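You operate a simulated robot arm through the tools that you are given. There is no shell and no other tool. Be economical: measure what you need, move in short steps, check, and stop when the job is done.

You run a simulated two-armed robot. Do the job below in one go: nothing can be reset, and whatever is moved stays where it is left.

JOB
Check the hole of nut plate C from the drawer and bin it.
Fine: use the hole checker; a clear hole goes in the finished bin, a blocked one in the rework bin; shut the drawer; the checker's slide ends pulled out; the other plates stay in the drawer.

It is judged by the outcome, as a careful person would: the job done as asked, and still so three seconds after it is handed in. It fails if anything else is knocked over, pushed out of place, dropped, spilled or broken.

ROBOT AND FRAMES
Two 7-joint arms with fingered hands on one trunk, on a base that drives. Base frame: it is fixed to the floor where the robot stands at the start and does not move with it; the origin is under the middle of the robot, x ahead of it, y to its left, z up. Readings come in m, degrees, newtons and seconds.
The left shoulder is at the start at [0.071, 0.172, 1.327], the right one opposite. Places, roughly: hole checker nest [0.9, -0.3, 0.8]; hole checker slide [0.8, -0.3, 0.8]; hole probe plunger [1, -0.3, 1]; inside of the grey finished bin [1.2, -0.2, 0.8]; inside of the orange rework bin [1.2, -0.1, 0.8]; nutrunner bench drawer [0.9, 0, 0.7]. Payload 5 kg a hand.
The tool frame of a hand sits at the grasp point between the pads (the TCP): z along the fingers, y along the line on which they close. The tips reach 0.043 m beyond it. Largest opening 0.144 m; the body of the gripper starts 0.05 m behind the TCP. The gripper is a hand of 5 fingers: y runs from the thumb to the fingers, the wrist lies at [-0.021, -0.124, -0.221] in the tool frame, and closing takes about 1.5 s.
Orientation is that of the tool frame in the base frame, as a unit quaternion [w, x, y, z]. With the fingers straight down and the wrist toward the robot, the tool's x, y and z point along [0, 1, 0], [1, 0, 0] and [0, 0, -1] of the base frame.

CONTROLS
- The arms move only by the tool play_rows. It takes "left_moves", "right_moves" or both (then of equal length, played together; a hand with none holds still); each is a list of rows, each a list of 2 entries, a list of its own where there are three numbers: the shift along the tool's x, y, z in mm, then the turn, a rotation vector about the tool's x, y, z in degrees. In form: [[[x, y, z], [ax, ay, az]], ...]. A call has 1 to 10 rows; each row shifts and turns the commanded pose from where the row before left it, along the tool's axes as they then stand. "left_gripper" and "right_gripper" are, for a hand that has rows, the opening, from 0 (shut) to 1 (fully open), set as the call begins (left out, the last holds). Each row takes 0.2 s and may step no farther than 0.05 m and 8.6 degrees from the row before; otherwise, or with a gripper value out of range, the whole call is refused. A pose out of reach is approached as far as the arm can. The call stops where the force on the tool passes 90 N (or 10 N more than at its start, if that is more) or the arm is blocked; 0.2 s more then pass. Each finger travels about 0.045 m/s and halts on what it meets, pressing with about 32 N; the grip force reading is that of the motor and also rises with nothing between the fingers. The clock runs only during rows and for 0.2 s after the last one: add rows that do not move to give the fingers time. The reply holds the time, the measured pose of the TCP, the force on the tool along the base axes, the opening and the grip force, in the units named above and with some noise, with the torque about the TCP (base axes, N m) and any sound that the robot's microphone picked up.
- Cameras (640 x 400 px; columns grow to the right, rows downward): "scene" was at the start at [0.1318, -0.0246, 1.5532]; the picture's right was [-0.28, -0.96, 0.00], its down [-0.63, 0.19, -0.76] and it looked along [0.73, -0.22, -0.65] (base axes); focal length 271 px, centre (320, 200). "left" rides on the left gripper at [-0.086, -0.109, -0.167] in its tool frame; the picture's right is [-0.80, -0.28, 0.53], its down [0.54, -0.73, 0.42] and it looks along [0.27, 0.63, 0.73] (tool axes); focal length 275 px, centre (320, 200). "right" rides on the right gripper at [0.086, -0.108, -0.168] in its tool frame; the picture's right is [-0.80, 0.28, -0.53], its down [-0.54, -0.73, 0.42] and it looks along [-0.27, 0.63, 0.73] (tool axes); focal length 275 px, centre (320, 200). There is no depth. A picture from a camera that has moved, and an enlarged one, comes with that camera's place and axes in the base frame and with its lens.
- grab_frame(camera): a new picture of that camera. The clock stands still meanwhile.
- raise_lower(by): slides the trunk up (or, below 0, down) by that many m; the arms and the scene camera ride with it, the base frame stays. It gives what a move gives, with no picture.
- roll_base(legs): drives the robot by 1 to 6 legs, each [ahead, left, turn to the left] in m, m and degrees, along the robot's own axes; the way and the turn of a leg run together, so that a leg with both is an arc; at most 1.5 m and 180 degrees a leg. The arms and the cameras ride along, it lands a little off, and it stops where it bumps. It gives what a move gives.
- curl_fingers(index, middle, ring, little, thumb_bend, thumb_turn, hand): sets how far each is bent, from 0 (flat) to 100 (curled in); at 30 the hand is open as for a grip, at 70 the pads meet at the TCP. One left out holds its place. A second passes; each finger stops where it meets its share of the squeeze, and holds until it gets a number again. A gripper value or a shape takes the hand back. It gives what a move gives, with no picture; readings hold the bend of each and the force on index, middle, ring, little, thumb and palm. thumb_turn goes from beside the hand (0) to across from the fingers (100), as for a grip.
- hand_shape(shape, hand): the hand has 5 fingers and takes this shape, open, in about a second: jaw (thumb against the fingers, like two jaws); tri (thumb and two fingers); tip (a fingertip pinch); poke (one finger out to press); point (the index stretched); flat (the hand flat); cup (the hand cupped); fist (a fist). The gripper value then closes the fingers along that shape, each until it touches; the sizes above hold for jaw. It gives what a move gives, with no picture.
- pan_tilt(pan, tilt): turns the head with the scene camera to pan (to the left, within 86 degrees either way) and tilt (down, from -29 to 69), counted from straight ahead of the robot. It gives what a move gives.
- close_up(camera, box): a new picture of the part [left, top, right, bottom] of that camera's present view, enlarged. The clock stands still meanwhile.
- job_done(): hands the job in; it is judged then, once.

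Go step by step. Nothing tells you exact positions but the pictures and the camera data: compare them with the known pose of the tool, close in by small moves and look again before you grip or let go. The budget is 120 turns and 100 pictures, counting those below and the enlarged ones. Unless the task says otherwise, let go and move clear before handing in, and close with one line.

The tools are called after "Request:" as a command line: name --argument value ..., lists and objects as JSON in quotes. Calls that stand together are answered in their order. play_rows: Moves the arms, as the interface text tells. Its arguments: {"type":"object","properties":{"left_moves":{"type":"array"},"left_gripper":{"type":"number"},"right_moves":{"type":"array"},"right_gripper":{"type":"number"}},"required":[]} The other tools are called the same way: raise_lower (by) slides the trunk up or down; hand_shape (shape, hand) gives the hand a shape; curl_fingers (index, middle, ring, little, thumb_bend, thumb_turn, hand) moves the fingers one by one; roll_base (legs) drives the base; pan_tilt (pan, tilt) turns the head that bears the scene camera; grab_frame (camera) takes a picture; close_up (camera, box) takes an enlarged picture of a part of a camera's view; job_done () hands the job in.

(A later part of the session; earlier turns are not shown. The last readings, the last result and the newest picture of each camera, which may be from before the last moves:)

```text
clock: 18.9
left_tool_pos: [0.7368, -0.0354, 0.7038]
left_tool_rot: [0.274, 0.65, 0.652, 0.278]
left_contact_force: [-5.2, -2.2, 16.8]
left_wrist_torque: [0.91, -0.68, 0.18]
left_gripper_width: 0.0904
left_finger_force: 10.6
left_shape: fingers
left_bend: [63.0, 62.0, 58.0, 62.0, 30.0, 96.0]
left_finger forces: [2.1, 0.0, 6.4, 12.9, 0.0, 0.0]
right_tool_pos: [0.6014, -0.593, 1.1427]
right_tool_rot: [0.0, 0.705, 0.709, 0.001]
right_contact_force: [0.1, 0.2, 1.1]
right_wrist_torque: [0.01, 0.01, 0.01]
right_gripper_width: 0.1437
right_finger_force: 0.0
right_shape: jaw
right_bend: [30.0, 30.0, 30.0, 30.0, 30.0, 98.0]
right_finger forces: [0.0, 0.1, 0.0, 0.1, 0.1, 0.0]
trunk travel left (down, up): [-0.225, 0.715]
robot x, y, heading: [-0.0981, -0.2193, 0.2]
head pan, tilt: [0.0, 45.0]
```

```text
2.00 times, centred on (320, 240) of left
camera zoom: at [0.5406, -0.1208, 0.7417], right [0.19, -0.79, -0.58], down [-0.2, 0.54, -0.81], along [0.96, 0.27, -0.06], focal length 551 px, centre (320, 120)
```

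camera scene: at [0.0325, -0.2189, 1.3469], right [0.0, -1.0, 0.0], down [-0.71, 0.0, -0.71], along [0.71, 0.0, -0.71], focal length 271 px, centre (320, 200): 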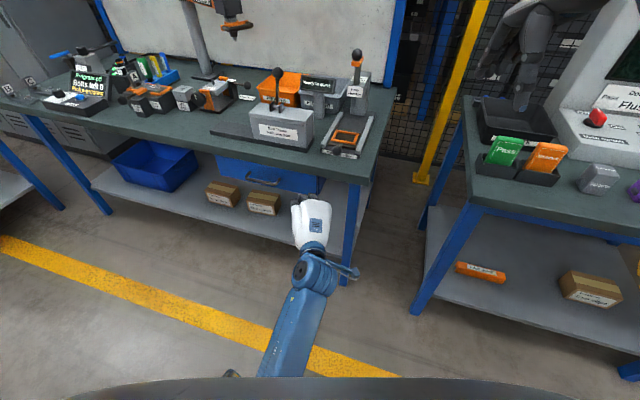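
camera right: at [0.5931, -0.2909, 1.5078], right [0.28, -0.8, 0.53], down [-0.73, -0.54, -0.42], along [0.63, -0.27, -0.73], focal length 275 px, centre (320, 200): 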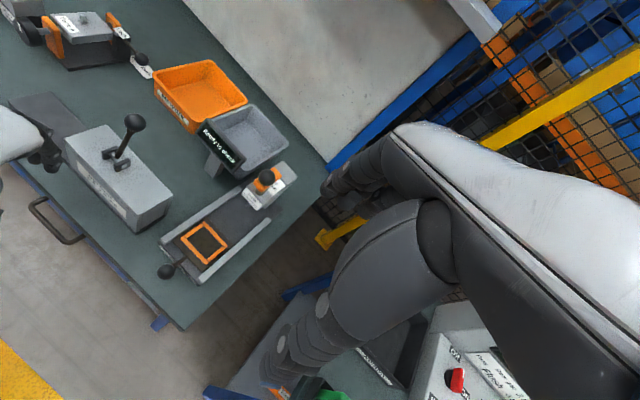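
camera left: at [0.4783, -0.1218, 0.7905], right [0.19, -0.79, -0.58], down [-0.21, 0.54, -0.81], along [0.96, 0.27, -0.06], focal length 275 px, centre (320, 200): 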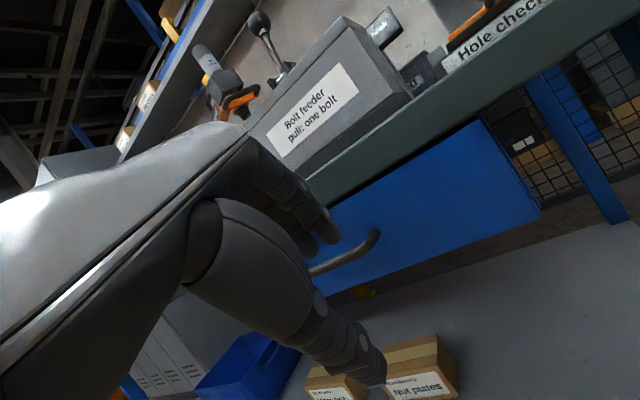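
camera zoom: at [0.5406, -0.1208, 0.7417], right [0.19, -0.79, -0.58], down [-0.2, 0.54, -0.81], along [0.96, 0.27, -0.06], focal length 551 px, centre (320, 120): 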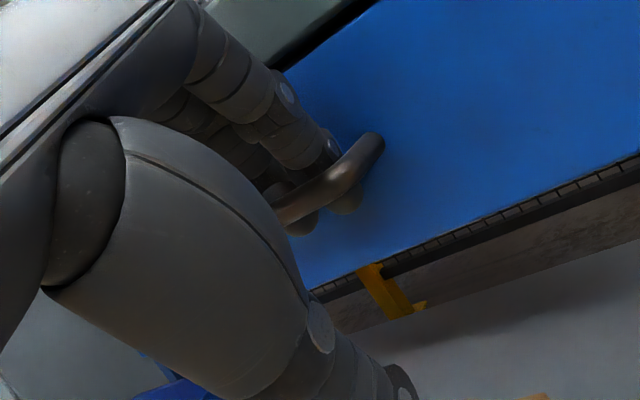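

Index and middle are hooked behind the bar. I'll curl them slightly more and pull straight back.

Request:
curl_fingers --hand "left" --index 78 --middle 78

Request:
play_rows --left_moves '[[[0, -14, -14], [0, 0, 0]], [[0, -14, -14], [0, 0, 0]], [[0, -14, -14], [0, 0, 0]], [[0, -14, -14], [0, 0, 0]], [[0, 0, 0], [0, 0, 0]]]'

Request:
grab_frame --camera "scene"

```text
clock: 19.9
left_tool_pos: [0.7368, -0.0336, 0.7051]
left_tool_rot: [0.275, 0.65, 0.652, 0.278]
left_contact_force: [1.7, 2.8, 34.0]
left_wrist_torque: [2.74, -1.45, 2.2]
left_gripper_width: 0.077
left_finger_force: 42.9
left_shape: fingers
left_bend: [73.0, 68.0, 60.0, 62.0, 30.0, 96.0]
left_finger forces: [16.8, 15.2, 3.1, 50.1, 0.0, 0.0]
right_tool_pos: [0.6003, -0.5913, 1.1425]
right_tool_rot: [0.0, 0.706, 0.708, 0.002]
right_contact_force: [-0.7, -0.2, 0.4]
right_wrist_torque: [0.01, 0.02, 0.0]
right_gripper_width: 0.1438
right_finger_force: 0.1
right_shape: jaw
right_bend: [30.0, 30.0, 30.0, 30.0, 30.0, 98.0]
right_finger forces: [0.0, 0.1, 0.0, 0.0, 0.0, 0.1]
trunk travel left (down, up): [-0.225, 0.715]
robot x, y, heading: [-0.0975, -0.2167, 0.1]
head pan, tilt: [0.0, 45.0]
```

```text
clock: 21.1
left_tool_pos: [0.659, -0.0181, 0.7027]
left_tool_rot: [0.271, 0.645, 0.657, 0.28]
left_contact_force: [22.9, 71.4, 28.3]
left_wrist_torque: [0.38, -0.86, 1.9]
left_gripper_width: 0.0801
left_finger_force: 45.6
left_shape: fingers
left_bend: [73.0, 68.0, 59.0, 60.0, 30.0, 96.0]
left_finger forces: [60.8, 13.4, 4.7, 12.1, 0.1, 0.0]
right_tool_pos: [0.6044, -0.5851, 1.1425]
right_tool_rot: [0.001, 0.704, 0.71, -0.002]
right_contact_force: [-0.1, 0.7, -1.1]
right_wrist_torque: [0.02, 0.02, -0.02]
right_gripper_width: 0.1435
right_finger_force: 0.1
right_shape: jaw
right_bend: [30.0, 30.0, 30.0, 30.0, 30.0, 98.0]
right_finger forces: [0.0, 0.0, 0.0, 0.1, 0.1, 0.0]
trunk travel left (down, up): [-0.225, 0.715]
robot x, y, heading: [-0.0993, -0.2194, 0.6]
head pan, tilt: [0.0, 45.0]
```

```text
67 pictures are left
camera scene: at [0.0317, -0.2123, 1.3471], right [0.01, -1.0, 0.0], down [-0.71, -0.01, -0.71], along [0.71, 0.0, -0.71], focal length 271 px, centre (320, 200)
```

scene: 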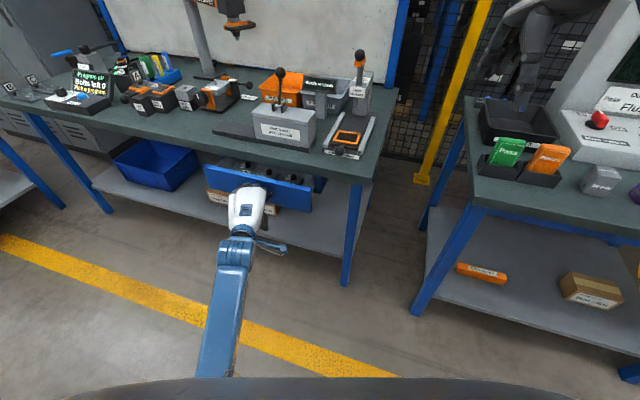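

The drawer is opening and the plates are appearing. A sideways force has built up, so I'll ease the hand left as I keep pulling.

Request:
play_rows --left_moves '[[[15, -10, -10], [0, 0, 0]], [[3, -14, -14], [0, 0, 0]], [[0, -14, -14], [0, 0, 0]], [[0, -14, -14], [0, 0, 0]], [[0, -14, -14], [0, 0, 0]], [[0, 0, 0], [0, 0, 0]]]'

Request:
close_up --camera "scene" --box '[170, 120, 370, 260]'

```text
clock: 22.1
left_tool_pos: [0.5974, 0.0054, 0.7037]
left_tool_rot: [0.269, 0.642, 0.658, 0.288]
left_contact_force: [11.1, 34.3, 16.9]
left_wrist_torque: [-0.24, -0.43, 0.47]
left_gripper_width: 0.0716
left_finger_force: 30.0
left_shape: fingers
left_bend: [74.0, 71.0, 62.0, 61.0, 30.0, 96.0]
left_finger forces: [43.0, 14.0, 0.4, 2.5, 0.0, 0.0]
right_tool_pos: [0.605, -0.5859, 1.1412]
right_tool_rot: [0.001, 0.703, 0.711, -0.001]
right_contact_force: [1.2, -1.3, 0.0]
right_wrist_torque: [0.08, -0.03, 0.05]
right_gripper_width: 0.1437
right_finger_force: 0.0
right_shape: jaw
right_bend: [30.0, 30.0, 30.0, 30.0, 30.0, 98.0]
right_finger forces: [0.0, 0.0, 0.0, 0.0, 0.0, 0.0]
trunk travel left (down, up): [-0.225, 0.715]
robot x, y, heading: [-0.0984, -0.2181, 0.6]
head pan, tilt: [0.0, 45.0]
stopped in row 4 (left hand): the force on the tool passed its limit at 93 N (the readings are from after the stop); the commanded pose is now the measured one
```

```text
2.86 times, centred on (270, 190) of scene
camera zoom: at [0.0318, -0.2154, 1.3467], right [0.01, -1.0, 0.0], down [-0.71, -0.01, -0.71], along [0.71, 0.01, -0.71], focal length 775 px, centre (463, 229)
```

zoom: 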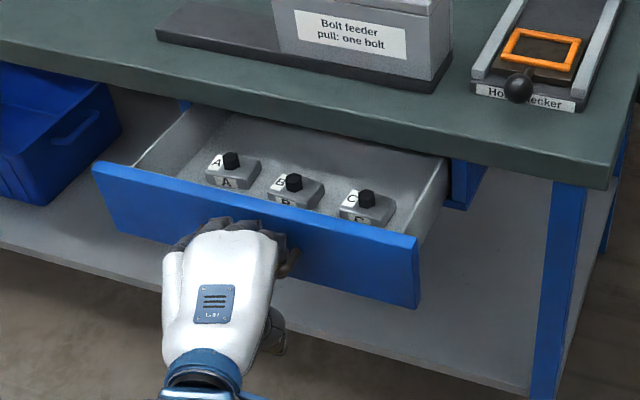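

The bench is actually turned about 17° so the drawer slides along (-0.956, 0.29); that explains the side force. I'll pull another 60 mm in that direction.

Request:
play_rows --left_moves '[[[6, -10, -10], [0, 0, 0]], [[6, -14, -14], [0, 0, 0]], [[6, -14, -14], [0, 0, 0]], [[4, -9, -9], [0, 0, 0]], [[0, 0, 0], [0, 0, 0]]]'

Request:
close_up --camera "scene" --box '[170, 120, 370, 260]'

```text
clock: 23.3
left_tool_pos: [0.5286, 0.0254, 0.7023]
left_tool_rot: [0.269, 0.642, 0.659, 0.285]
left_contact_force: [17.6, 54.9, 32.6]
left_wrist_torque: [-0.15, -0.74, 0.85]
left_gripper_width: 0.0763
left_finger_force: 38.5
left_shape: fingers
left_bend: [74.0, 71.0, 60.0, 60.0, 30.0, 96.0]
left_finger forces: [57.2, 12.6, 2.4, 4.5, 0.1, 0.0]
right_tool_pos: [0.6036, -0.5861, 1.1417]
right_tool_rot: [0.001, 0.704, 0.71, -0.001]
right_contact_force: [-0.7, 0.7, -0.6]
right_wrist_torque: [0.02, 0.02, -0.03]
right_gripper_width: 0.1439
right_finger_force: 0.0
right_shape: jaw
right_bend: [30.0, 30.0, 30.0, 30.0, 30.0, 98.0]
right_finger forces: [0.1, 0.0, 0.1, 0.0, 0.0, 0.1]
trunk travel left (down, up): [-0.225, 0.715]
robot x, y, heading: [-0.1018, -0.2158, 0.5]
head pan, tilt: [0.0, 45.0]
```

```text
2.86 times, centred on (270, 190) of scene
camera zoom: at [0.0314, -0.2133, 1.3472], right [0.01, -1.0, 0.0], down [-0.71, -0.01, -0.71], along [0.71, 0.0, -0.71], focal length 775 px, centre (463, 229)
```

zoom: 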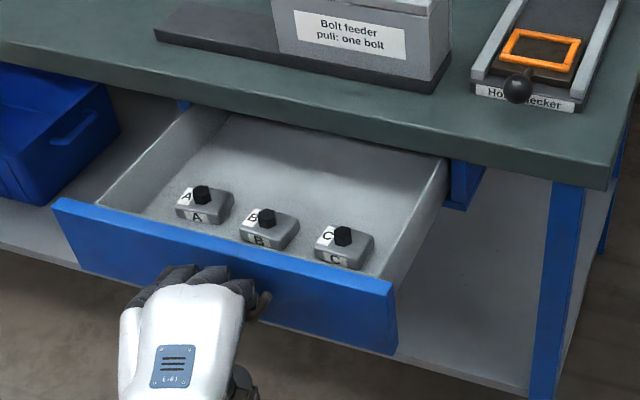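

Drawer is open wide and A, B, C are in clear view. I'll release the handle: uncurl, then lift straight up and back.

Request:
curl_fingers --hand "left" --index 56 --middle 56 --ring 50 --little 50

Request:
play_rows --left_moves '[[[0, 8, -8], [0, 0, 0]], [[0, 14, -14], [0, 0, 0]], [[0, 18, -18], [0, 0, 0]], [[0, 20, -20], [0, 0, 0]], [[0, 0, 0], [0, 0, 0]]]'

Request:
close_up --camera "scene" --box '[170, 120, 370, 260]'

```text
clock: 24.3
left_tool_pos: [0.5307, 0.0178, 0.6979]
left_tool_rot: [0.269, 0.646, 0.657, 0.28]
left_contact_force: [6.7, 19.3, -8.6]
left_wrist_torque: [-0.08, 0.46, 0.83]
left_gripper_width: 0.1018
left_finger_force: 9.5
left_shape: fingers
left_bend: [57.0, 56.0, 49.0, 50.0, 30.0, 96.0]
left_finger forces: [19.0, 0.0, 0.8, 0.1, 0.1, 0.0]
right_tool_pos: [0.6067, -0.5877, 1.1413]
right_tool_rot: [0.0, 0.705, 0.709, -0.001]
right_contact_force: [0.4, 0.3, -0.3]
right_wrist_torque: [0.02, -0.02, 0.0]
right_gripper_width: 0.1438
right_finger_force: 0.1
right_shape: jaw
right_bend: [30.0, 30.0, 30.0, 30.0, 30.0, 98.0]
right_finger forces: [0.0, 0.1, 0.1, 0.1, 0.1, 0.1]
trunk travel left (down, up): [-0.225, 0.715]
robot x, y, heading: [-0.0993, -0.2194, 0.5]
head pan, tilt: [0.0, 45.0]
```

```text
clock: 25.5
left_tool_pos: [0.528, 0.0183, 0.7851]
left_tool_rot: [0.27, 0.646, 0.656, 0.282]
left_contact_force: [-0.5, 0.0, 0.9]
left_wrist_torque: [-0.02, 0.03, 0.01]
left_gripper_width: 0.1034
left_finger_force: 0.1
left_shape: fingers
left_bend: [56.0, 56.0, 50.0, 50.0, 30.0, 96.0]
left_finger forces: [0.0, 0.1, 0.1, 0.0, 0.2, 0.0]
right_tool_pos: [0.6063, -0.5875, 1.1412]
right_tool_rot: [0.001, 0.705, 0.71, 0.0]
right_contact_force: [0.5, 0.1, -0.1]
right_wrist_torque: [-0.01, 0.02, 0.01]
right_gripper_width: 0.1436
right_finger_force: 0.1
right_shape: jaw
right_bend: [30.0, 30.0, 30.0, 30.0, 30.0, 98.0]
right_finger forces: [0.0, 0.0, 0.0, 0.0, 0.0, 0.0]
trunk travel left (down, up): [-0.225, 0.715]
robot x, y, heading: [-0.1015, -0.2205, 0.6]
head pan, tilt: [0.0, 45.0]
```

```text
2.86 times, centred on (270, 190) of scene
camera zoom: at [0.0327, -0.2166, 1.3469], right [0.01, -1.0, 0.0], down [-0.71, -0.01, -0.71], along [0.71, 0.01, -0.71], focal length 775 px, centre (463, 229)
```

zoom: 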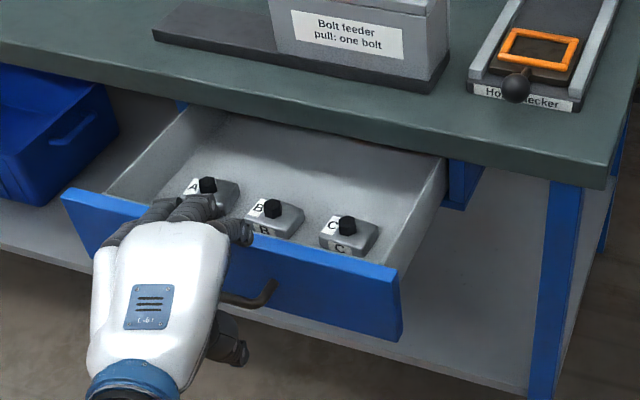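

Handle released and the drawer stays. I'll retract the left hand, raise the trunk back and strafe left so that the right arm serves the drawer and checker.

Request:
play_rows --left_moves '[[[10, -2, -44], [0, 0, 0]], [[10, -8, -44], [0, 0, 0]], [[10, -8, -44], [0, 0, 0]], [[10, -8, -44], [0, 0, 0]], [[0, 0, 0], [0, 0, 0]]]'

Request:
raise_lower --by 0.2

Request:
roll_base --legs '[[0, 0.4, 0]]'

Request:
grab_frame --camera "scene"

Request:
grab_frame --camera "right"

```text
clock: 26.7
left_tool_pos: [0.4552, 0.0594, 0.8128]
left_tool_rot: [0.27, 0.645, 0.656, 0.283]
left_contact_force: [-0.2, -0.4, -1.2]
left_wrist_torque: [0.02, 0.0, -0.01]
left_gripper_width: 0.1035
left_finger_force: 0.0
left_shape: fingers
left_bend: [56.0, 56.0, 50.0, 50.0, 30.0, 96.0]
left_finger forces: [0.0, 0.0, 0.0, 0.0, 0.1, 0.0]
left hand out of reach, approached as far as the arm can: row 2, 3, 4
right_tool_pos: [0.6057, -0.5882, 1.1411]
right_tool_rot: [0.0, 0.704, 0.71, 0.0]
right_contact_force: [0.5, 1.1, -1.1]
right_wrist_torque: [0.01, 0.03, -0.03]
right_gripper_width: 0.1436
right_finger_force: 0.1
right_shape: jaw
right_bend: [30.0, 30.0, 30.0, 30.0, 30.0, 98.0]
right_finger forces: [0.1, 0.1, 0.0, 0.0, 0.0, 0.0]
trunk travel left (down, up): [-0.225, 0.715]
robot x, y, heading: [-0.099, -0.2156, 0.3]
head pan, tilt: [0.0, 45.0]
```

```text
clock: 28.9
left_tool_pos: [0.4562, 0.0604, 1.0143]
left_tool_rot: [0.271, 0.645, 0.656, 0.283]
left_contact_force: [0.0, -0.2, -0.7]
left_wrist_torque: [0.02, 0.0, -0.04]
left_gripper_width: 0.1033
left_finger_force: 0.0
left_shape: fingers
left_bend: [56.0, 56.0, 50.0, 50.0, 30.0, 96.0]
left_finger forces: [0.0, 0.1, 0.1, 0.0, 0.0, 0.0]
right_tool_pos: [0.6066, -0.5887, 1.3408]
right_tool_rot: [0.0, 0.704, 0.71, 0.0]
right_contact_force: [-0.2, -0.7, -0.2]
right_wrist_torque: [0.02, -0.03, 0.0]
right_gripper_width: 0.1436
right_finger_force: 0.0
right_shape: jaw
right_bend: [30.0, 30.0, 30.0, 30.0, 30.0, 98.0]
right_finger forces: [0.0, 0.0, 0.1, 0.1, 0.0, 0.1]
trunk travel left (down, up): [-0.425, 0.515]
robot x, y, heading: [-0.1032, -0.2174, 0.8]
head pan, tilt: [0.0, 45.0]
```

```text
clock: 31.3
left_tool_pos: [0.4529, 0.4563, 1.015]
left_tool_rot: [0.27, 0.645, 0.657, 0.282]
left_contact_force: [-0.1, 0.1, -0.2]
left_wrist_torque: [0.0, -0.05, 0.04]
left_gripper_width: 0.1037
left_finger_force: 0.0
left_shape: fingers
left_bend: [56.0, 56.0, 50.0, 50.0, 30.0, 96.0]
left_finger forces: [0.0, 0.0, 0.1, 0.0, 0.0, 0.0]
right_tool_pos: [0.603, -0.1919, 1.3408]
right_tool_rot: [0.0, 0.705, 0.71, 0.0]
right_contact_force: [0.1, -0.7, -0.6]
right_wrist_torque: [0.01, 0.0, 0.0]
right_gripper_width: 0.1438
right_finger_force: 0.1
right_shape: jaw
right_bend: [30.0, 30.0, 30.0, 30.0, 30.0, 98.0]
right_finger forces: [0.0, 0.0, 0.0, 0.0, 0.0, 0.0]
trunk travel left (down, up): [-0.425, 0.515]
robot x, y, heading: [-0.1035, 0.1769, 0.6]
head pan, tilt: [0.0, 45.0]
```

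```text
63 pictures are left
camera scene: at [0.0298, 0.1789, 1.5469], right [0.01, -1.0, 0.0], down [-0.71, -0.01, -0.71], along [0.71, 0.01, -0.71], focal length 271 px, centre (320, 200)
```

scene: 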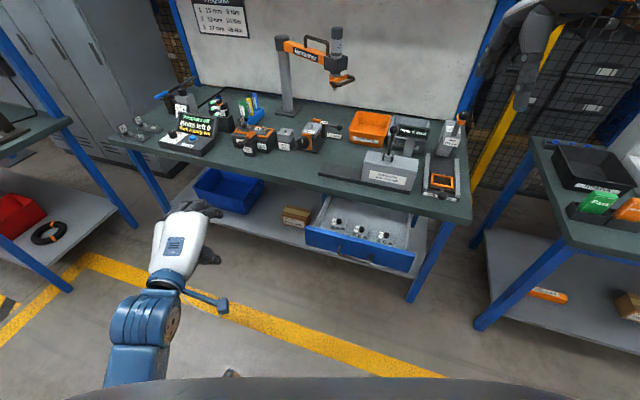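

```text
62 pictures are left
camera right: at [0.4926, -0.1074, 1.5081], right [0.29, -0.79, 0.53], down [-0.72, -0.55, -0.42], along [0.63, -0.26, -0.73], focal length 275 px, centre (320, 200)
```

right: 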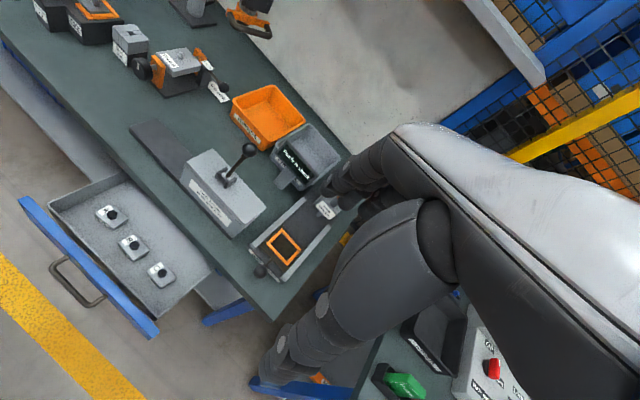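

Everything is in view. I'll zoom in on plate C, and on the checker, from both cameras.

Request:
close_up --camera "right" --box '[80, 190, 208, 290]'

Request:
close_up --camera "scene" --box '[310, 195, 430, 270]'

Request:
close_up --camera "scene" --box '[340, 100, 480, 200]'

Request:
close_up --camera "right" --box '[220, 130, 360, 290]'

```text
4.00 times, centred on (144, 240) of right
camera zoom: at [0.4926, -0.1074, 1.5081], right [0.29, -0.79, 0.53], down [-0.72, -0.55, -0.42], along [0.63, -0.26, -0.73], focal length 1101 px, centre (1024, 40)
```

zoom: 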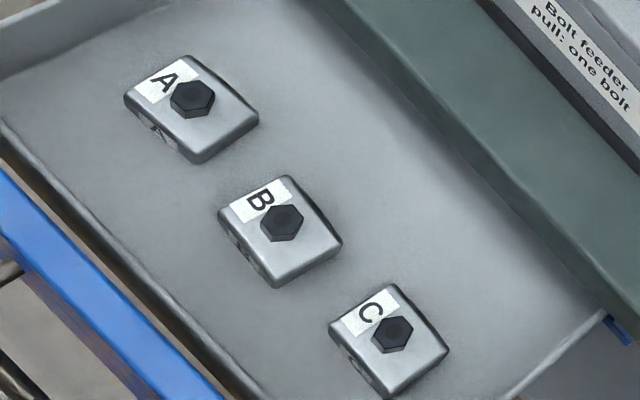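

```text
5.33 times, centred on (370, 232) of scene
camera zoom: at [0.0298, 0.1789, 1.5469], right [0.01, -1.0, 0.0], down [-0.71, -0.01, -0.71], along [0.71, 0.01, -0.71], focal length 1446 px, centre (53, 27)
```

zoom: 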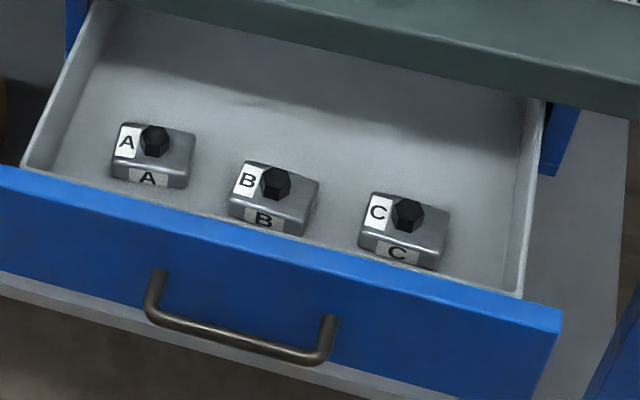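

```text
4.00 times, centred on (410, 150) of scene
camera zoom: at [0.0298, 0.1789, 1.5469], right [0.01, -1.0, 0.0], down [-0.71, -0.01, -0.71], along [0.71, 0.01, -0.71], focal length 1085 px, centre (-40, 400)
```

zoom: 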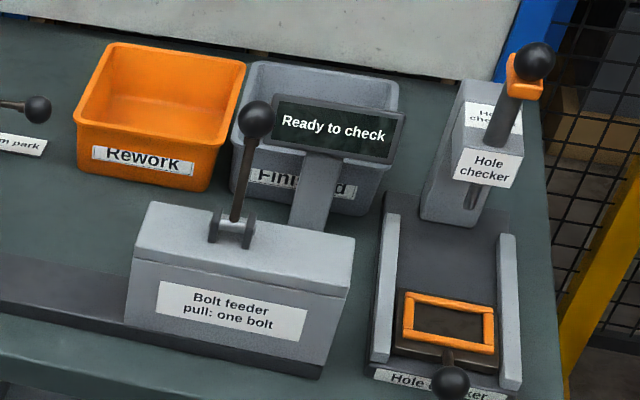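

```text
2.50 times, centred on (290, 210) of right
camera zoom: at [0.4926, -0.1074, 1.5081], right [0.29, -0.79, 0.53], down [-0.72, -0.55, -0.42], along [0.63, -0.26, -0.73], focal length 688 px, centre (395, 175)
```

zoom: 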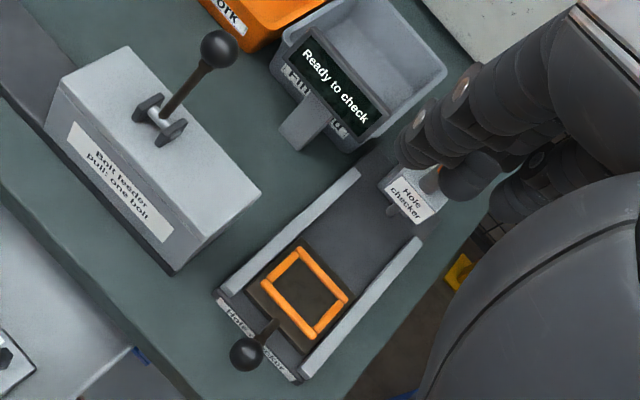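

C's hex boss is near [0.683, -0.073, 0.70], about 24 mm across. I'll set the right hand to a three-finger pinch and bring it above C.

Request:
hand_shape --hand "right" --shape "tri"

Request:
play_rows --right_moves '[[[12, 8, 42], [0, 0, 0]], [[12, 8, 42], [0, 0, 0]], [[12, 8, 42], [0, 0, 0]], [[12, 8, 42], [0, 0, 0]], [[12, 8, 42], [0, 0, 0]], [[12, 8, 42], [0, 0, 0]], [[12, 8, 42], [0, 0, 0]], [[12, 8, 42], [0, 0, 0]], [[12, 8, 42], [0, 0, 0]], [[11, 8, 42], [0, 0, 0]]]'

Request:
play_rows --right_moves '[[[0, 0, 0], [0, 0, 8.5]], [[0, 0, 0], [0, 0, 8.5]], [[0, 0, 0], [0, 0, 0]]]'

Request:
grab_frame --camera "right"

Request:
grab_frame --camera "scene"

```text
clock: 32.2
left_tool_pos: [0.4526, 0.4566, 1.0134]
left_tool_rot: [0.27, 0.645, 0.657, 0.283]
left_contact_force: [0.2, -0.4, 0.4]
left_wrist_torque: [0.02, 0.01, 0.01]
left_gripper_width: 0.1035
left_finger_force: 0.1
left_shape: fingers
left_bend: [56.0, 56.0, 50.0, 50.0, 30.0, 96.0]
left_finger forces: [0.0, 0.0, 0.0, 0.1, 0.0, 0.1]
right_tool_pos: [0.6025, -0.1928, 1.3406]
right_tool_rot: [0.001, 0.705, 0.709, 0.0]
right_contact_force: [-0.1, -0.2, -0.1]
right_wrist_torque: [0.01, -0.02, -0.01]
right_gripper_width: 0.1439
right_finger_force: 0.1
right_shape: tri
right_bend: [30.0, 30.0, 99.0, 99.0, 30.0, 98.0]
right_finger forces: [0.0, 0.0, 0.1, 0.1, 0.0, 0.0]
trunk travel left (down, up): [-0.425, 0.515]
robot x, y, heading: [-0.102, 0.1791, 0.7]
head pan, tilt: [0.0, 45.0]
```

```text
clock: 34.4
left_tool_pos: [0.4533, 0.4559, 1.0144]
left_tool_rot: [0.27, 0.645, 0.656, 0.283]
left_contact_force: [0.9, 0.6, 0.5]
left_wrist_torque: [-0.02, 0.03, 0.04]
left_gripper_width: 0.1034
left_finger_force: 0.2
left_shape: fingers
left_bend: [56.0, 56.0, 50.0, 50.0, 30.0, 96.0]
left_finger forces: [0.1, 0.0, 0.0, 0.0, 0.0, 0.0]
right_tool_pos: [0.6836, -0.0704, 0.9235]
right_tool_rot: [0.0, 0.705, 0.709, 0.0]
right_contact_force: [0.3, -0.3, 0.7]
right_wrist_torque: [-0.02, 0.02, 0.01]
right_gripper_width: 0.1438
right_finger_force: 0.0
right_shape: tri
right_bend: [30.0, 30.0, 99.0, 99.0, 30.0, 98.0]
right_finger forces: [0.0, 0.0, 0.0, 0.1, 0.1, 0.1]
trunk travel left (down, up): [-0.425, 0.515]
robot x, y, heading: [-0.0999, 0.1812, 0.3]
head pan, tilt: [0.0, 45.0]
```

```text
clock: 35.2
left_tool_pos: [0.4529, 0.4563, 1.014]
left_tool_rot: [0.271, 0.646, 0.656, 0.282]
left_contact_force: [0.5, 0.8, 0.2]
left_wrist_torque: [0.04, 0.01, 0.01]
left_gripper_width: 0.1036
left_finger_force: 0.1
left_shape: fingers
left_bend: [56.0, 56.0, 50.0, 50.0, 30.0, 96.0]
left_finger forces: [0.1, 0.0, 0.0, 0.0, 0.0, 0.1]
right_tool_pos: [0.6806, -0.0708, 0.9218]
right_tool_rot: [0.001, 0.802, 0.597, 0.0]
right_contact_force: [0.1, 0.1, -0.9]
right_wrist_torque: [0.02, -0.02, -0.02]
right_gripper_width: 0.1436
right_finger_force: 0.0
right_shape: tri
right_bend: [30.0, 30.0, 99.0, 99.0, 30.0, 98.0]
right_finger forces: [0.0, 0.1, 0.0, 0.0, 0.0, 0.0]
trunk travel left (down, up): [-0.425, 0.515]
robot x, y, heading: [-0.1003, 0.1795, 0.3]
head pan, tilt: [0.0, 45.0]
```

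```text
57 pictures are left
camera right: at [0.6015, 0.0413, 1.0892], right [0.04, -0.84, 0.53], down [-0.85, -0.31, -0.42], along [0.52, -0.44, -0.73], focal length 275 px, centre (320, 200)
```

right: 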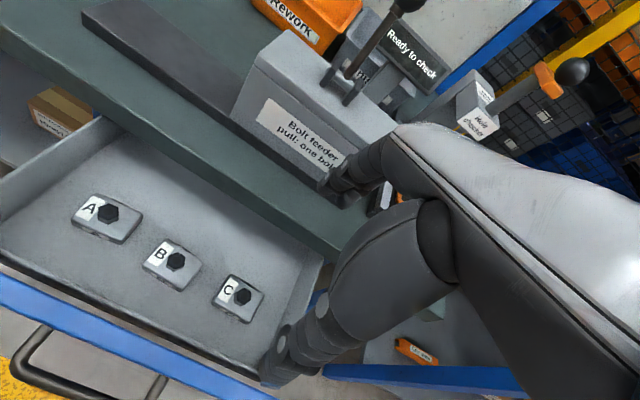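

```text
56 pictures are left
camera scene: at [0.0294, 0.1785, 1.547], right [0.01, -1.0, 0.0], down [-0.71, -0.01, -0.71], along [0.71, 0.01, -0.71], focal length 271 px, centre (320, 200)
```

scene: 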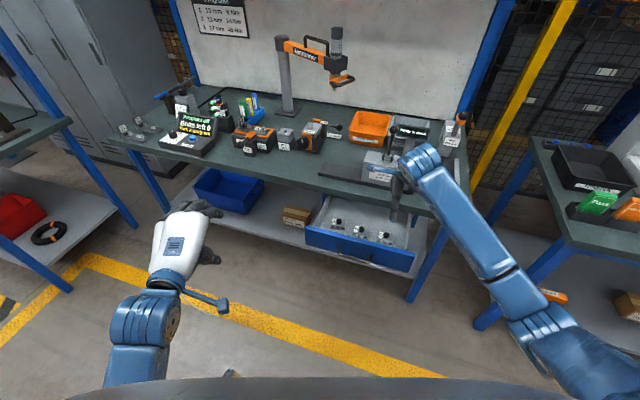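

C is confirmed at [0.681, -0.074]. I'll half-close the pinch and descend to z≈0.78, then look.

Request:
play_rows --right_moves '[[[0, -1, 36], [0, 0, 0]], [[0, 0, 35], [0, 0, 0]], [[-3, 0, 35], [0, 0, 0]], [[0, 0, 35], [0, 0, 0]], [[0, 0, 0], [0, 0, 0]], [[0, 0, 0], [0, 0, 0]]]' --right_gripper 0.45

Request:
grab_frame --camera "right"

Request:
close_up --camera "scene" --box '[310, 170, 460, 270]'

```text
clock: 36.6
left_tool_pos: [0.4529, 0.4556, 1.0146]
left_tool_rot: [0.27, 0.645, 0.657, 0.282]
left_contact_force: [-0.5, 0.2, 0.1]
left_wrist_torque: [0.01, 0.0, 0.04]
left_gripper_width: 0.1035
left_finger_force: 0.1
left_shape: fingers
left_bend: [56.0, 56.0, 50.0, 50.0, 30.0, 96.0]
left_finger forces: [0.1, 0.1, 0.1, 0.0, 0.1, 0.1]
right_tool_pos: [0.6787, -0.0738, 0.779]
right_tool_rot: [0.0, 0.802, 0.598, -0.001]
right_contact_force: [-0.1, -0.1, -0.5]
right_wrist_torque: [0.0, -0.02, 0.0]
right_gripper_width: 0.0651
right_finger_force: 0.1
right_shape: tri
right_bend: [74.0, 47.0, 99.0, 99.0, 72.0, 100.0]
right_finger forces: [0.0, 0.0, 0.0, 0.1, 0.0, 0.1]
trunk travel left (down, up): [-0.425, 0.515]
robot x, y, heading: [-0.1002, 0.1796, 0.5]
head pan, tilt: [0.0, 45.0]
```

```text
55 pictures are left
camera right: at [0.5983, 0.0387, 0.9464], right [0.05, -0.84, 0.53], down [-0.85, -0.31, -0.42], along [0.52, -0.43, -0.73], focal length 275 px, centre (320, 200)
```

right: 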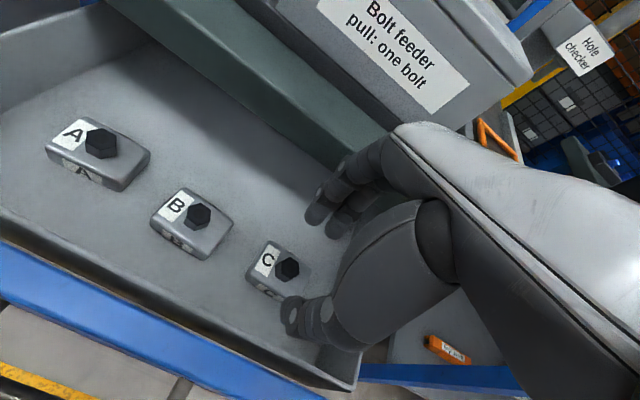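

```text
4.00 times, centred on (385, 220) of scene
camera zoom: at [0.0298, 0.1793, 1.5469], right [0.01, -1.0, 0.0], down [-0.71, -0.01, -0.71], along [0.71, 0.01, -0.71], focal length 1085 px, centre (60, 120)
```

zoom: 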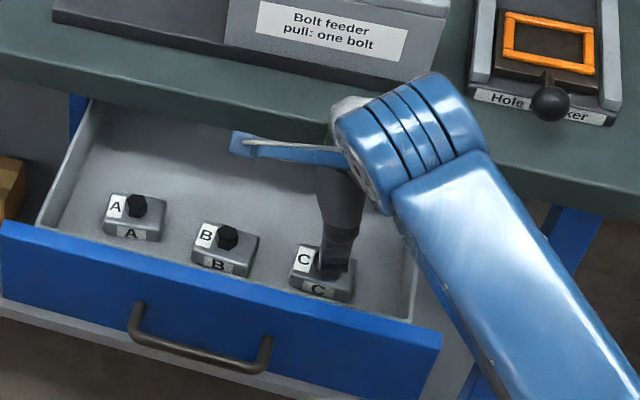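

The fingertips straddle C symmetrically, tips about 40 mm below the TCP. I'll lower 38 mm and look again before closing.

Request:
play_rows --right_moves '[[[0, 0, 20], [0, 0, 0]], [[0, 2, 18], [0, 0, 0]], [[0, 0, 0], [0, 0, 0]]]'

Request:
close_up --camera "right" --box '[220, 160, 412, 340]'

Request:
close_up --camera "scene" --box '[350, 200, 440, 270]'

```text
clock: 37.4
left_tool_pos: [0.4525, 0.4565, 1.0146]
left_tool_rot: [0.271, 0.645, 0.656, 0.283]
left_contact_force: [0.7, 0.5, 0.4]
left_wrist_torque: [0.01, -0.02, -0.05]
left_gripper_width: 0.1034
left_finger_force: 0.1
left_shape: fingers
left_bend: [56.0, 56.0, 50.0, 50.0, 30.0, 96.0]
left_finger forces: [0.1, 0.0, 0.0, 0.0, 0.1, 0.0]
right_tool_pos: [0.6811, -0.0741, 0.7405]
right_tool_rot: [-0.001, 0.801, 0.598, 0.0]
right_contact_force: [-4.6, 1.0, 0.4]
right_wrist_torque: [-0.05, -0.16, 0.02]
right_gripper_width: 0.0641
right_finger_force: 0.0
right_shape: tri
right_bend: [74.0, 48.0, 99.0, 99.0, 72.0, 100.0]
right_finger forces: [0.1, 4.8, 0.0, 0.1, 0.0, 0.0]
trunk travel left (down, up): [-0.425, 0.515]
robot x, y, heading: [-0.1029, 0.1811, 0.5]
head pan, tilt: [0.0, 45.0]
```

```text
2.22 times, centred on (316, 250) of right
camera zoom: at [0.6, 0.0387, 0.9084], right [0.05, -0.84, 0.53], down [-0.85, -0.31, -0.42], along [0.52, -0.43, -0.73], focal length 612 px, centre (329, 89)
```

zoom: 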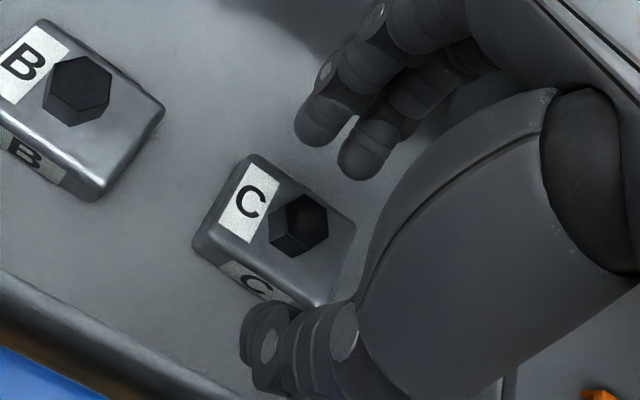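

```text
5.71 times, centred on (395, 235) of scene
camera zoom: at [0.0291, 0.1795, 1.547], right [0.01, -1.0, 0.0], down [-0.71, -0.01, -0.71], along [0.71, 0.01, -0.71], focal length 1549 px, centre (-109, 0)
```

zoom: 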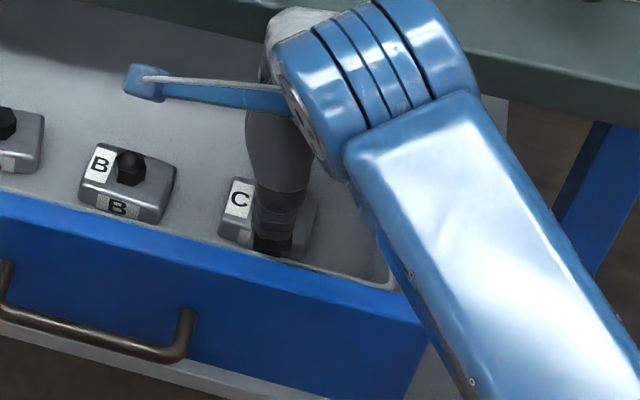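

The pinch is centred on the hex, but the middle knuckle grazes the table edge. I'll close to about 40 mm, lower 9 mm, and look.

Request:
play_rows --right_moves '[[[0, -2, 0], [0, 0, 0]], [[0, 0, 0], [0, 0, 0]], [[0, 0, 0], [0, 0, 0]], [[0, 0, 5], [0, 0, 0]], [[0, 0, 4], [0, 0, 0]], [[0, 0, 0], [0, 0, 0]]]' --right_gripper 0.3

Request:
close_up --camera "right" --box '[220, 160, 412, 340]'

```text
clock: 38.8
left_tool_pos: [0.4516, 0.4573, 1.0133]
left_tool_rot: [0.271, 0.645, 0.657, 0.282]
left_contact_force: [0.2, -0.7, 0.2]
left_wrist_torque: [-0.02, 0.03, -0.01]
left_gripper_width: 0.1034
left_finger_force: 0.1
left_shape: fingers
left_bend: [56.0, 56.0, 50.0, 50.0, 30.0, 96.0]
left_finger forces: [0.1, 0.0, 0.0, 0.0, 0.0, 0.0]
right_tool_pos: [0.679, -0.0763, 0.7325]
right_tool_rot: [0.0, 0.802, 0.598, 0.0]
right_contact_force: [0.1, -0.3, 1.2]
right_wrist_torque: [0.03, -0.03, -0.04]
right_gripper_width: 0.0436
right_finger_force: 0.0
right_shape: tri
right_bend: [74.0, 54.0, 99.0, 99.0, 74.0, 100.0]
right_finger forces: [1.0, 0.1, 0.1, 0.1, 0.0, 0.0]
trunk travel left (down, up): [-0.425, 0.515]
robot x, y, heading: [-0.1012, 0.1771, 0.7]
head pan, tilt: [0.0, 45.0]
```

```text
2.22 times, centred on (316, 250) of right
camera zoom: at [0.5987, 0.0386, 0.9], right [0.05, -0.84, 0.53], down [-0.85, -0.31, -0.42], along [0.52, -0.44, -0.73], focal length 612 px, centre (329, 89)
```

zoom: 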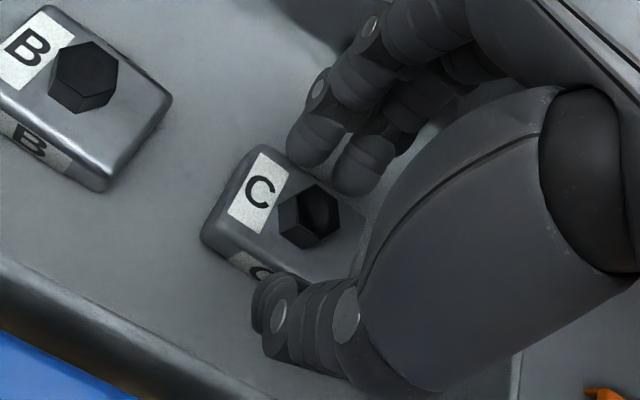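

The pinch lines up with the hex and one fingertip may be touching the block's top edge. I'll raise 3 mm and close.

Request:
play_rows --right_moves '[[[0, 0, -3], [0, 0, 0]], [[0, 0, 0], [0, 0, 0]], [[0, 0, 0], [0, 0, 0]], [[0, 0, 0], [0, 0, 0]], [[0, 0, 0], [0, 0, 0]], [[0, 0, 0], [0, 0, 0]]]' --right_gripper 0.0

Request:
close_up --camera "right" --box '[220, 160, 412, 340]'

```text
clock: 40.2
left_tool_pos: [0.4524, 0.4562, 1.0152]
left_tool_rot: [0.27, 0.645, 0.657, 0.283]
left_contact_force: [0.2, -0.6, -1.0]
left_wrist_torque: [-0.01, 0.0, -0.01]
left_gripper_width: 0.1031
left_finger_force: 0.0
left_shape: fingers
left_bend: [56.0, 56.0, 50.0, 50.0, 30.0, 96.0]
left_finger forces: [0.1, 0.0, 0.0, 0.1, 0.0, 0.0]
right_tool_pos: [0.679, -0.0757, 0.7352]
right_tool_rot: [0.0, 0.802, 0.598, 0.0]
right_contact_force: [-0.8, -0.4, 1.9]
right_wrist_torque: [-0.16, -0.02, -0.05]
right_gripper_width: 0.0214
right_finger_force: 32.3
right_shape: tri
right_bend: [74.0, 56.0, 100.0, 100.0, 72.0, 100.0]
right_finger forces: [10.1, 16.9, 0.1, 0.1, 28.6, 0.0]
trunk travel left (down, up): [-0.425, 0.515]
robot x, y, heading: [-0.1014, 0.1759, 0.6]
head pan, tilt: [0.0, 45.0]
```

```text
2.22 times, centred on (316, 250) of right
camera zoom: at [0.5989, 0.0386, 0.9028], right [0.05, -0.84, 0.53], down [-0.85, -0.31, -0.42], along [0.52, -0.44, -0.73], focal length 612 px, centre (329, 89)
```

zoom: 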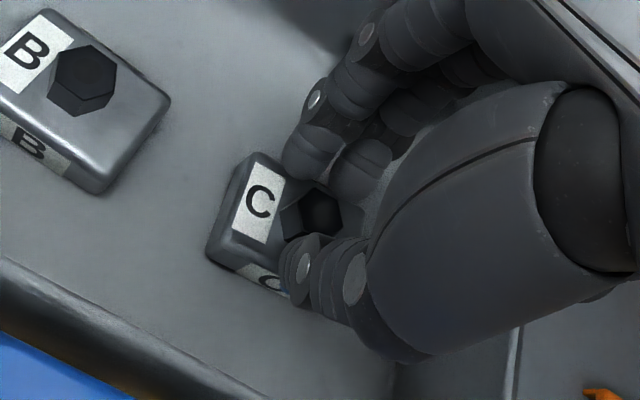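

It's gripping the hex at 21 mm with all three digits loaded. I'll lift slowly and check.

Request:
play_rows --right_moves '[[[0, 0, -10], [0, 0, 0]], [[0, -3, -15], [0, 0, 0]], [[0, -3, -25], [0, 0, 0]], [[0, 0, -40], [0, 0, 0]], [[0, 0, -40], [0, 0, 0]], [[0, 0, 0], [0, 0, 0]]]'

Request:
close_up --camera "right" --box '[160, 140, 416, 340]'

Request:
close_up --camera "scene" --box '[310, 120, 490, 270]'

```text
clock: 41.6
left_tool_pos: [0.4532, 0.4575, 1.0147]
left_tool_rot: [0.27, 0.645, 0.657, 0.282]
left_contact_force: [0.6, 0.2, -0.1]
left_wrist_torque: [0.0, -0.02, -0.01]
left_gripper_width: 0.1038
left_finger_force: 0.1
left_shape: fingers
left_bend: [56.0, 56.0, 50.0, 50.0, 30.0, 96.0]
left_finger forces: [0.0, 0.0, 0.0, 0.0, 0.0, 0.0]
right_tool_pos: [0.6747, -0.072, 0.8644]
right_tool_rot: [-0.001, 0.802, 0.598, 0.0]
right_contact_force: [-0.1, -0.1, -3.1]
right_wrist_torque: [0.02, 0.02, -0.03]
right_gripper_width: 0.0211
right_finger_force: 31.9
right_shape: tri
right_bend: [74.0, 56.0, 100.0, 100.0, 72.0, 100.0]
right_finger forces: [10.6, 16.5, 0.1, 0.0, 28.0, 0.0]
trunk travel left (down, up): [-0.425, 0.515]
robot x, y, heading: [-0.0997, 0.178, 0.4]
head pan, tilt: [0.0, 45.0]
```

```text
2.00 times, centred on (288, 240) of right
camera zoom: at [0.5946, 0.0414, 1.0319], right [0.05, -0.84, 0.53], down [-0.85, -0.31, -0.42], along [0.52, -0.43, -0.73], focal length 551 px, centre (384, 120)
```

zoom: 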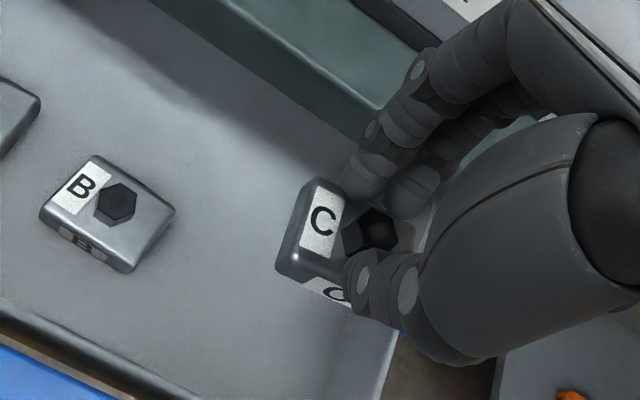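

```text
2.67 times, centred on (400, 195) of scene
camera zoom: at [0.0303, 0.1788, 1.5468], right [0.01, -1.0, 0.0], down [-0.71, -0.01, -0.71], along [0.71, 0.01, -0.71], focal length 723 px, centre (107, 213)
```

zoom: 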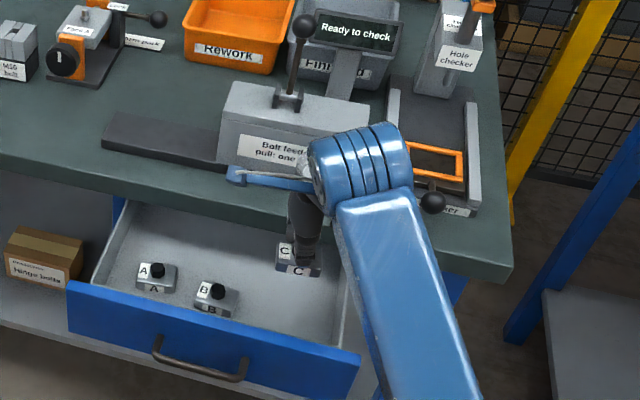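

Plate C is held square in the pinch, and the nest is near [0.856, -0.30, 0.83], out of reach until I drive closer. First I'll raise the plate, set the left hand upright, and reposition to shut the drawer with the left hand on its handle.

Request:
play_rows --right_moves '[[[0, 0, -45], [0, 0, 0]], [[0, 0, -45], [0, 0, 0]], [[0, 0, -45], [0, 0, 0]], [[0, 0, -45], [0, 0, 0]], [[0, -20, 0], [0, 0, 0]], [[0, -20, 0], [0, 0, 0]], [[0, 0, 0], [0, 0, 0]], [[0, 0, 0], [0, 0, 0]]]' --left_moves '[[[0, 0, 0], [8.5, 0, 0]], [[0, 0, 0], [8.5, 0, 0]], [[0, 0, 0], [8.5, 0, 0]], [[0, 0, 0], [8.5, 0, 0]], [[0, 0, 0], [8.5, 0, 0]], [[0, 0, 0], [3, 0, 0]], [[0, 0, 0], [0, 0, 8.5]], [[0, 0, 0], [0, 0, 8.5]]]'

Request:
hand_shape --hand "left" --shape "fist"

Request:
roll_base --legs '[[0, -0.27, 0]]'

Request:
grab_frame --camera "scene"

Request:
grab_frame --camera "left"

```text
clock: 43.4
left_tool_pos: [0.4692, 0.458, 1.0]
left_tool_rot: [-0.002, 0.797, 0.603, 0.007]
left_contact_force: [0.1, -0.6, -1.7]
left_wrist_torque: [-0.02, 0.04, -0.01]
left_gripper_width: 0.1033
left_finger_force: 0.1
left_shape: fingers
left_bend: [56.0, 56.0, 50.0, 50.0, 30.0, 96.0]
left_finger forces: [0.0, 0.1, 0.0, 0.0, 0.0, 0.1]
left hand out of reach, approached as far as the arm can: row 1, 2
right_tool_pos: [0.6366, -0.0617, 1.045]
right_tool_rot: [-0.001, 0.801, 0.598, 0.001]
right_contact_force: [-0.3, 0.7, -2.7]
right_wrist_torque: [-0.02, 0.01, -0.02]
right_gripper_width: 0.0198
right_finger_force: 31.9
right_shape: tri
right_bend: [74.0, 56.0, 100.0, 100.0, 72.0, 100.0]
right_finger forces: [7.5, 18.2, 0.1, 0.0, 25.9, 0.1]
trunk travel left (down, up): [-0.425, 0.515]
robot x, y, heading: [-0.1018, 0.1809, 0.3]
head pan, tilt: [0.0, 45.0]
```

```text
clock: 44.3
left_tool_pos: [0.4702, 0.4577, 0.999]
left_tool_rot: [0.0, 0.797, 0.604, 0.006]
left_contact_force: [0.3, 0.6, -0.4]
left_wrist_torque: [0.02, 0.0, 0.01]
left_gripper_width: 0.0001
left_finger_force: 0.1
left_shape: fist
left_bend: [100.0, 100.0, 100.0, 100.0, 85.0, 85.0]
left_finger forces: [0.0, 0.0, 0.1, 0.1, 0.1, 0.1]
right_tool_pos: [0.6356, -0.0623, 1.0449]
right_tool_rot: [0.0, 0.802, 0.597, 0.0]
right_contact_force: [0.1, -0.7, -3.3]
right_wrist_torque: [-0.01, 0.01, -0.01]
right_gripper_width: 0.02
right_finger_force: 32.2
right_shape: tri
right_bend: [74.0, 56.0, 100.0, 100.0, 72.0, 100.0]
right_finger forces: [7.4, 18.1, 0.0, 0.0, 25.8, 0.0]
trunk travel left (down, up): [-0.425, 0.515]
robot x, y, heading: [-0.0982, 0.1814, 0.2]
head pan, tilt: [0.0, 45.0]
```

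```text
clock: 46.2
left_tool_pos: [0.4719, 0.1879, 1.0006]
left_tool_rot: [-0.001, 0.797, 0.603, 0.006]
left_contact_force: [0.0, 0.3, -0.7]
left_wrist_torque: [-0.03, 0.0, -0.01]
left_gripper_width: 0.0
left_finger_force: 0.1
left_shape: fist
left_bend: [100.0, 100.0, 100.0, 100.0, 85.0, 85.0]
left_finger forces: [0.0, 0.0, 0.0, 0.0, 0.0, 0.0]
right_tool_pos: [0.6371, -0.3343, 1.0458]
right_tool_rot: [0.0, 0.802, 0.597, 0.0]
right_contact_force: [-1.3, -0.1, -2.9]
right_wrist_torque: [0.01, 0.01, -0.01]
right_gripper_width: 0.02
right_finger_force: 32.2
right_shape: tri
right_bend: [74.0, 56.0, 100.0, 100.0, 72.0, 100.0]
right_finger forces: [7.3, 18.1, 0.1, 0.0, 25.8, 0.0]
trunk travel left (down, up): [-0.425, 0.515]
robot x, y, heading: [-0.1023, -0.0913, 0.4]
head pan, tilt: [0.0, 45.0]
```

```text
47 pictures are left
camera scene: at [0.0319, -0.0903, 1.5469], right [0.01, -1.0, 0.0], down [-0.71, 0.0, -0.71], along [0.71, 0.0, -0.71], focal length 271 px, centre (320, 200)
```

scene: 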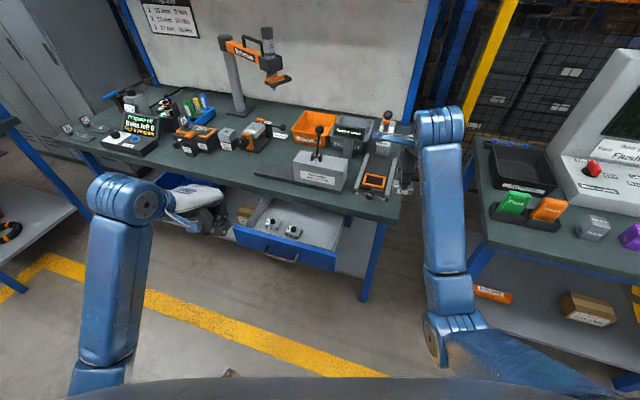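

```text
46 pictures are left
camera left: at [0.3423, 0.1342, 1.1664], right [-0.49, -0.68, -0.55], down [-0.55, 0.72, -0.42], along [0.68, 0.09, -0.73], focal length 275 px, centre (320, 200)
```

left: 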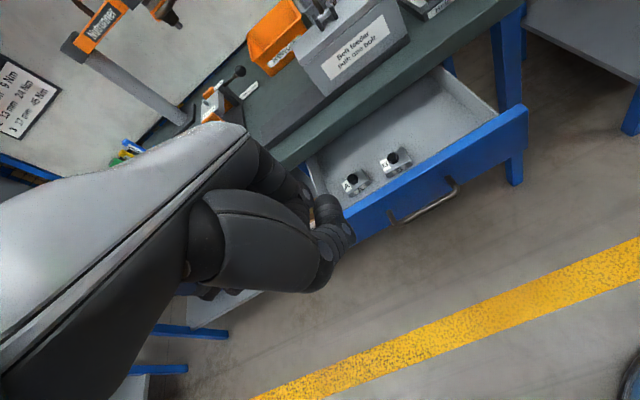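

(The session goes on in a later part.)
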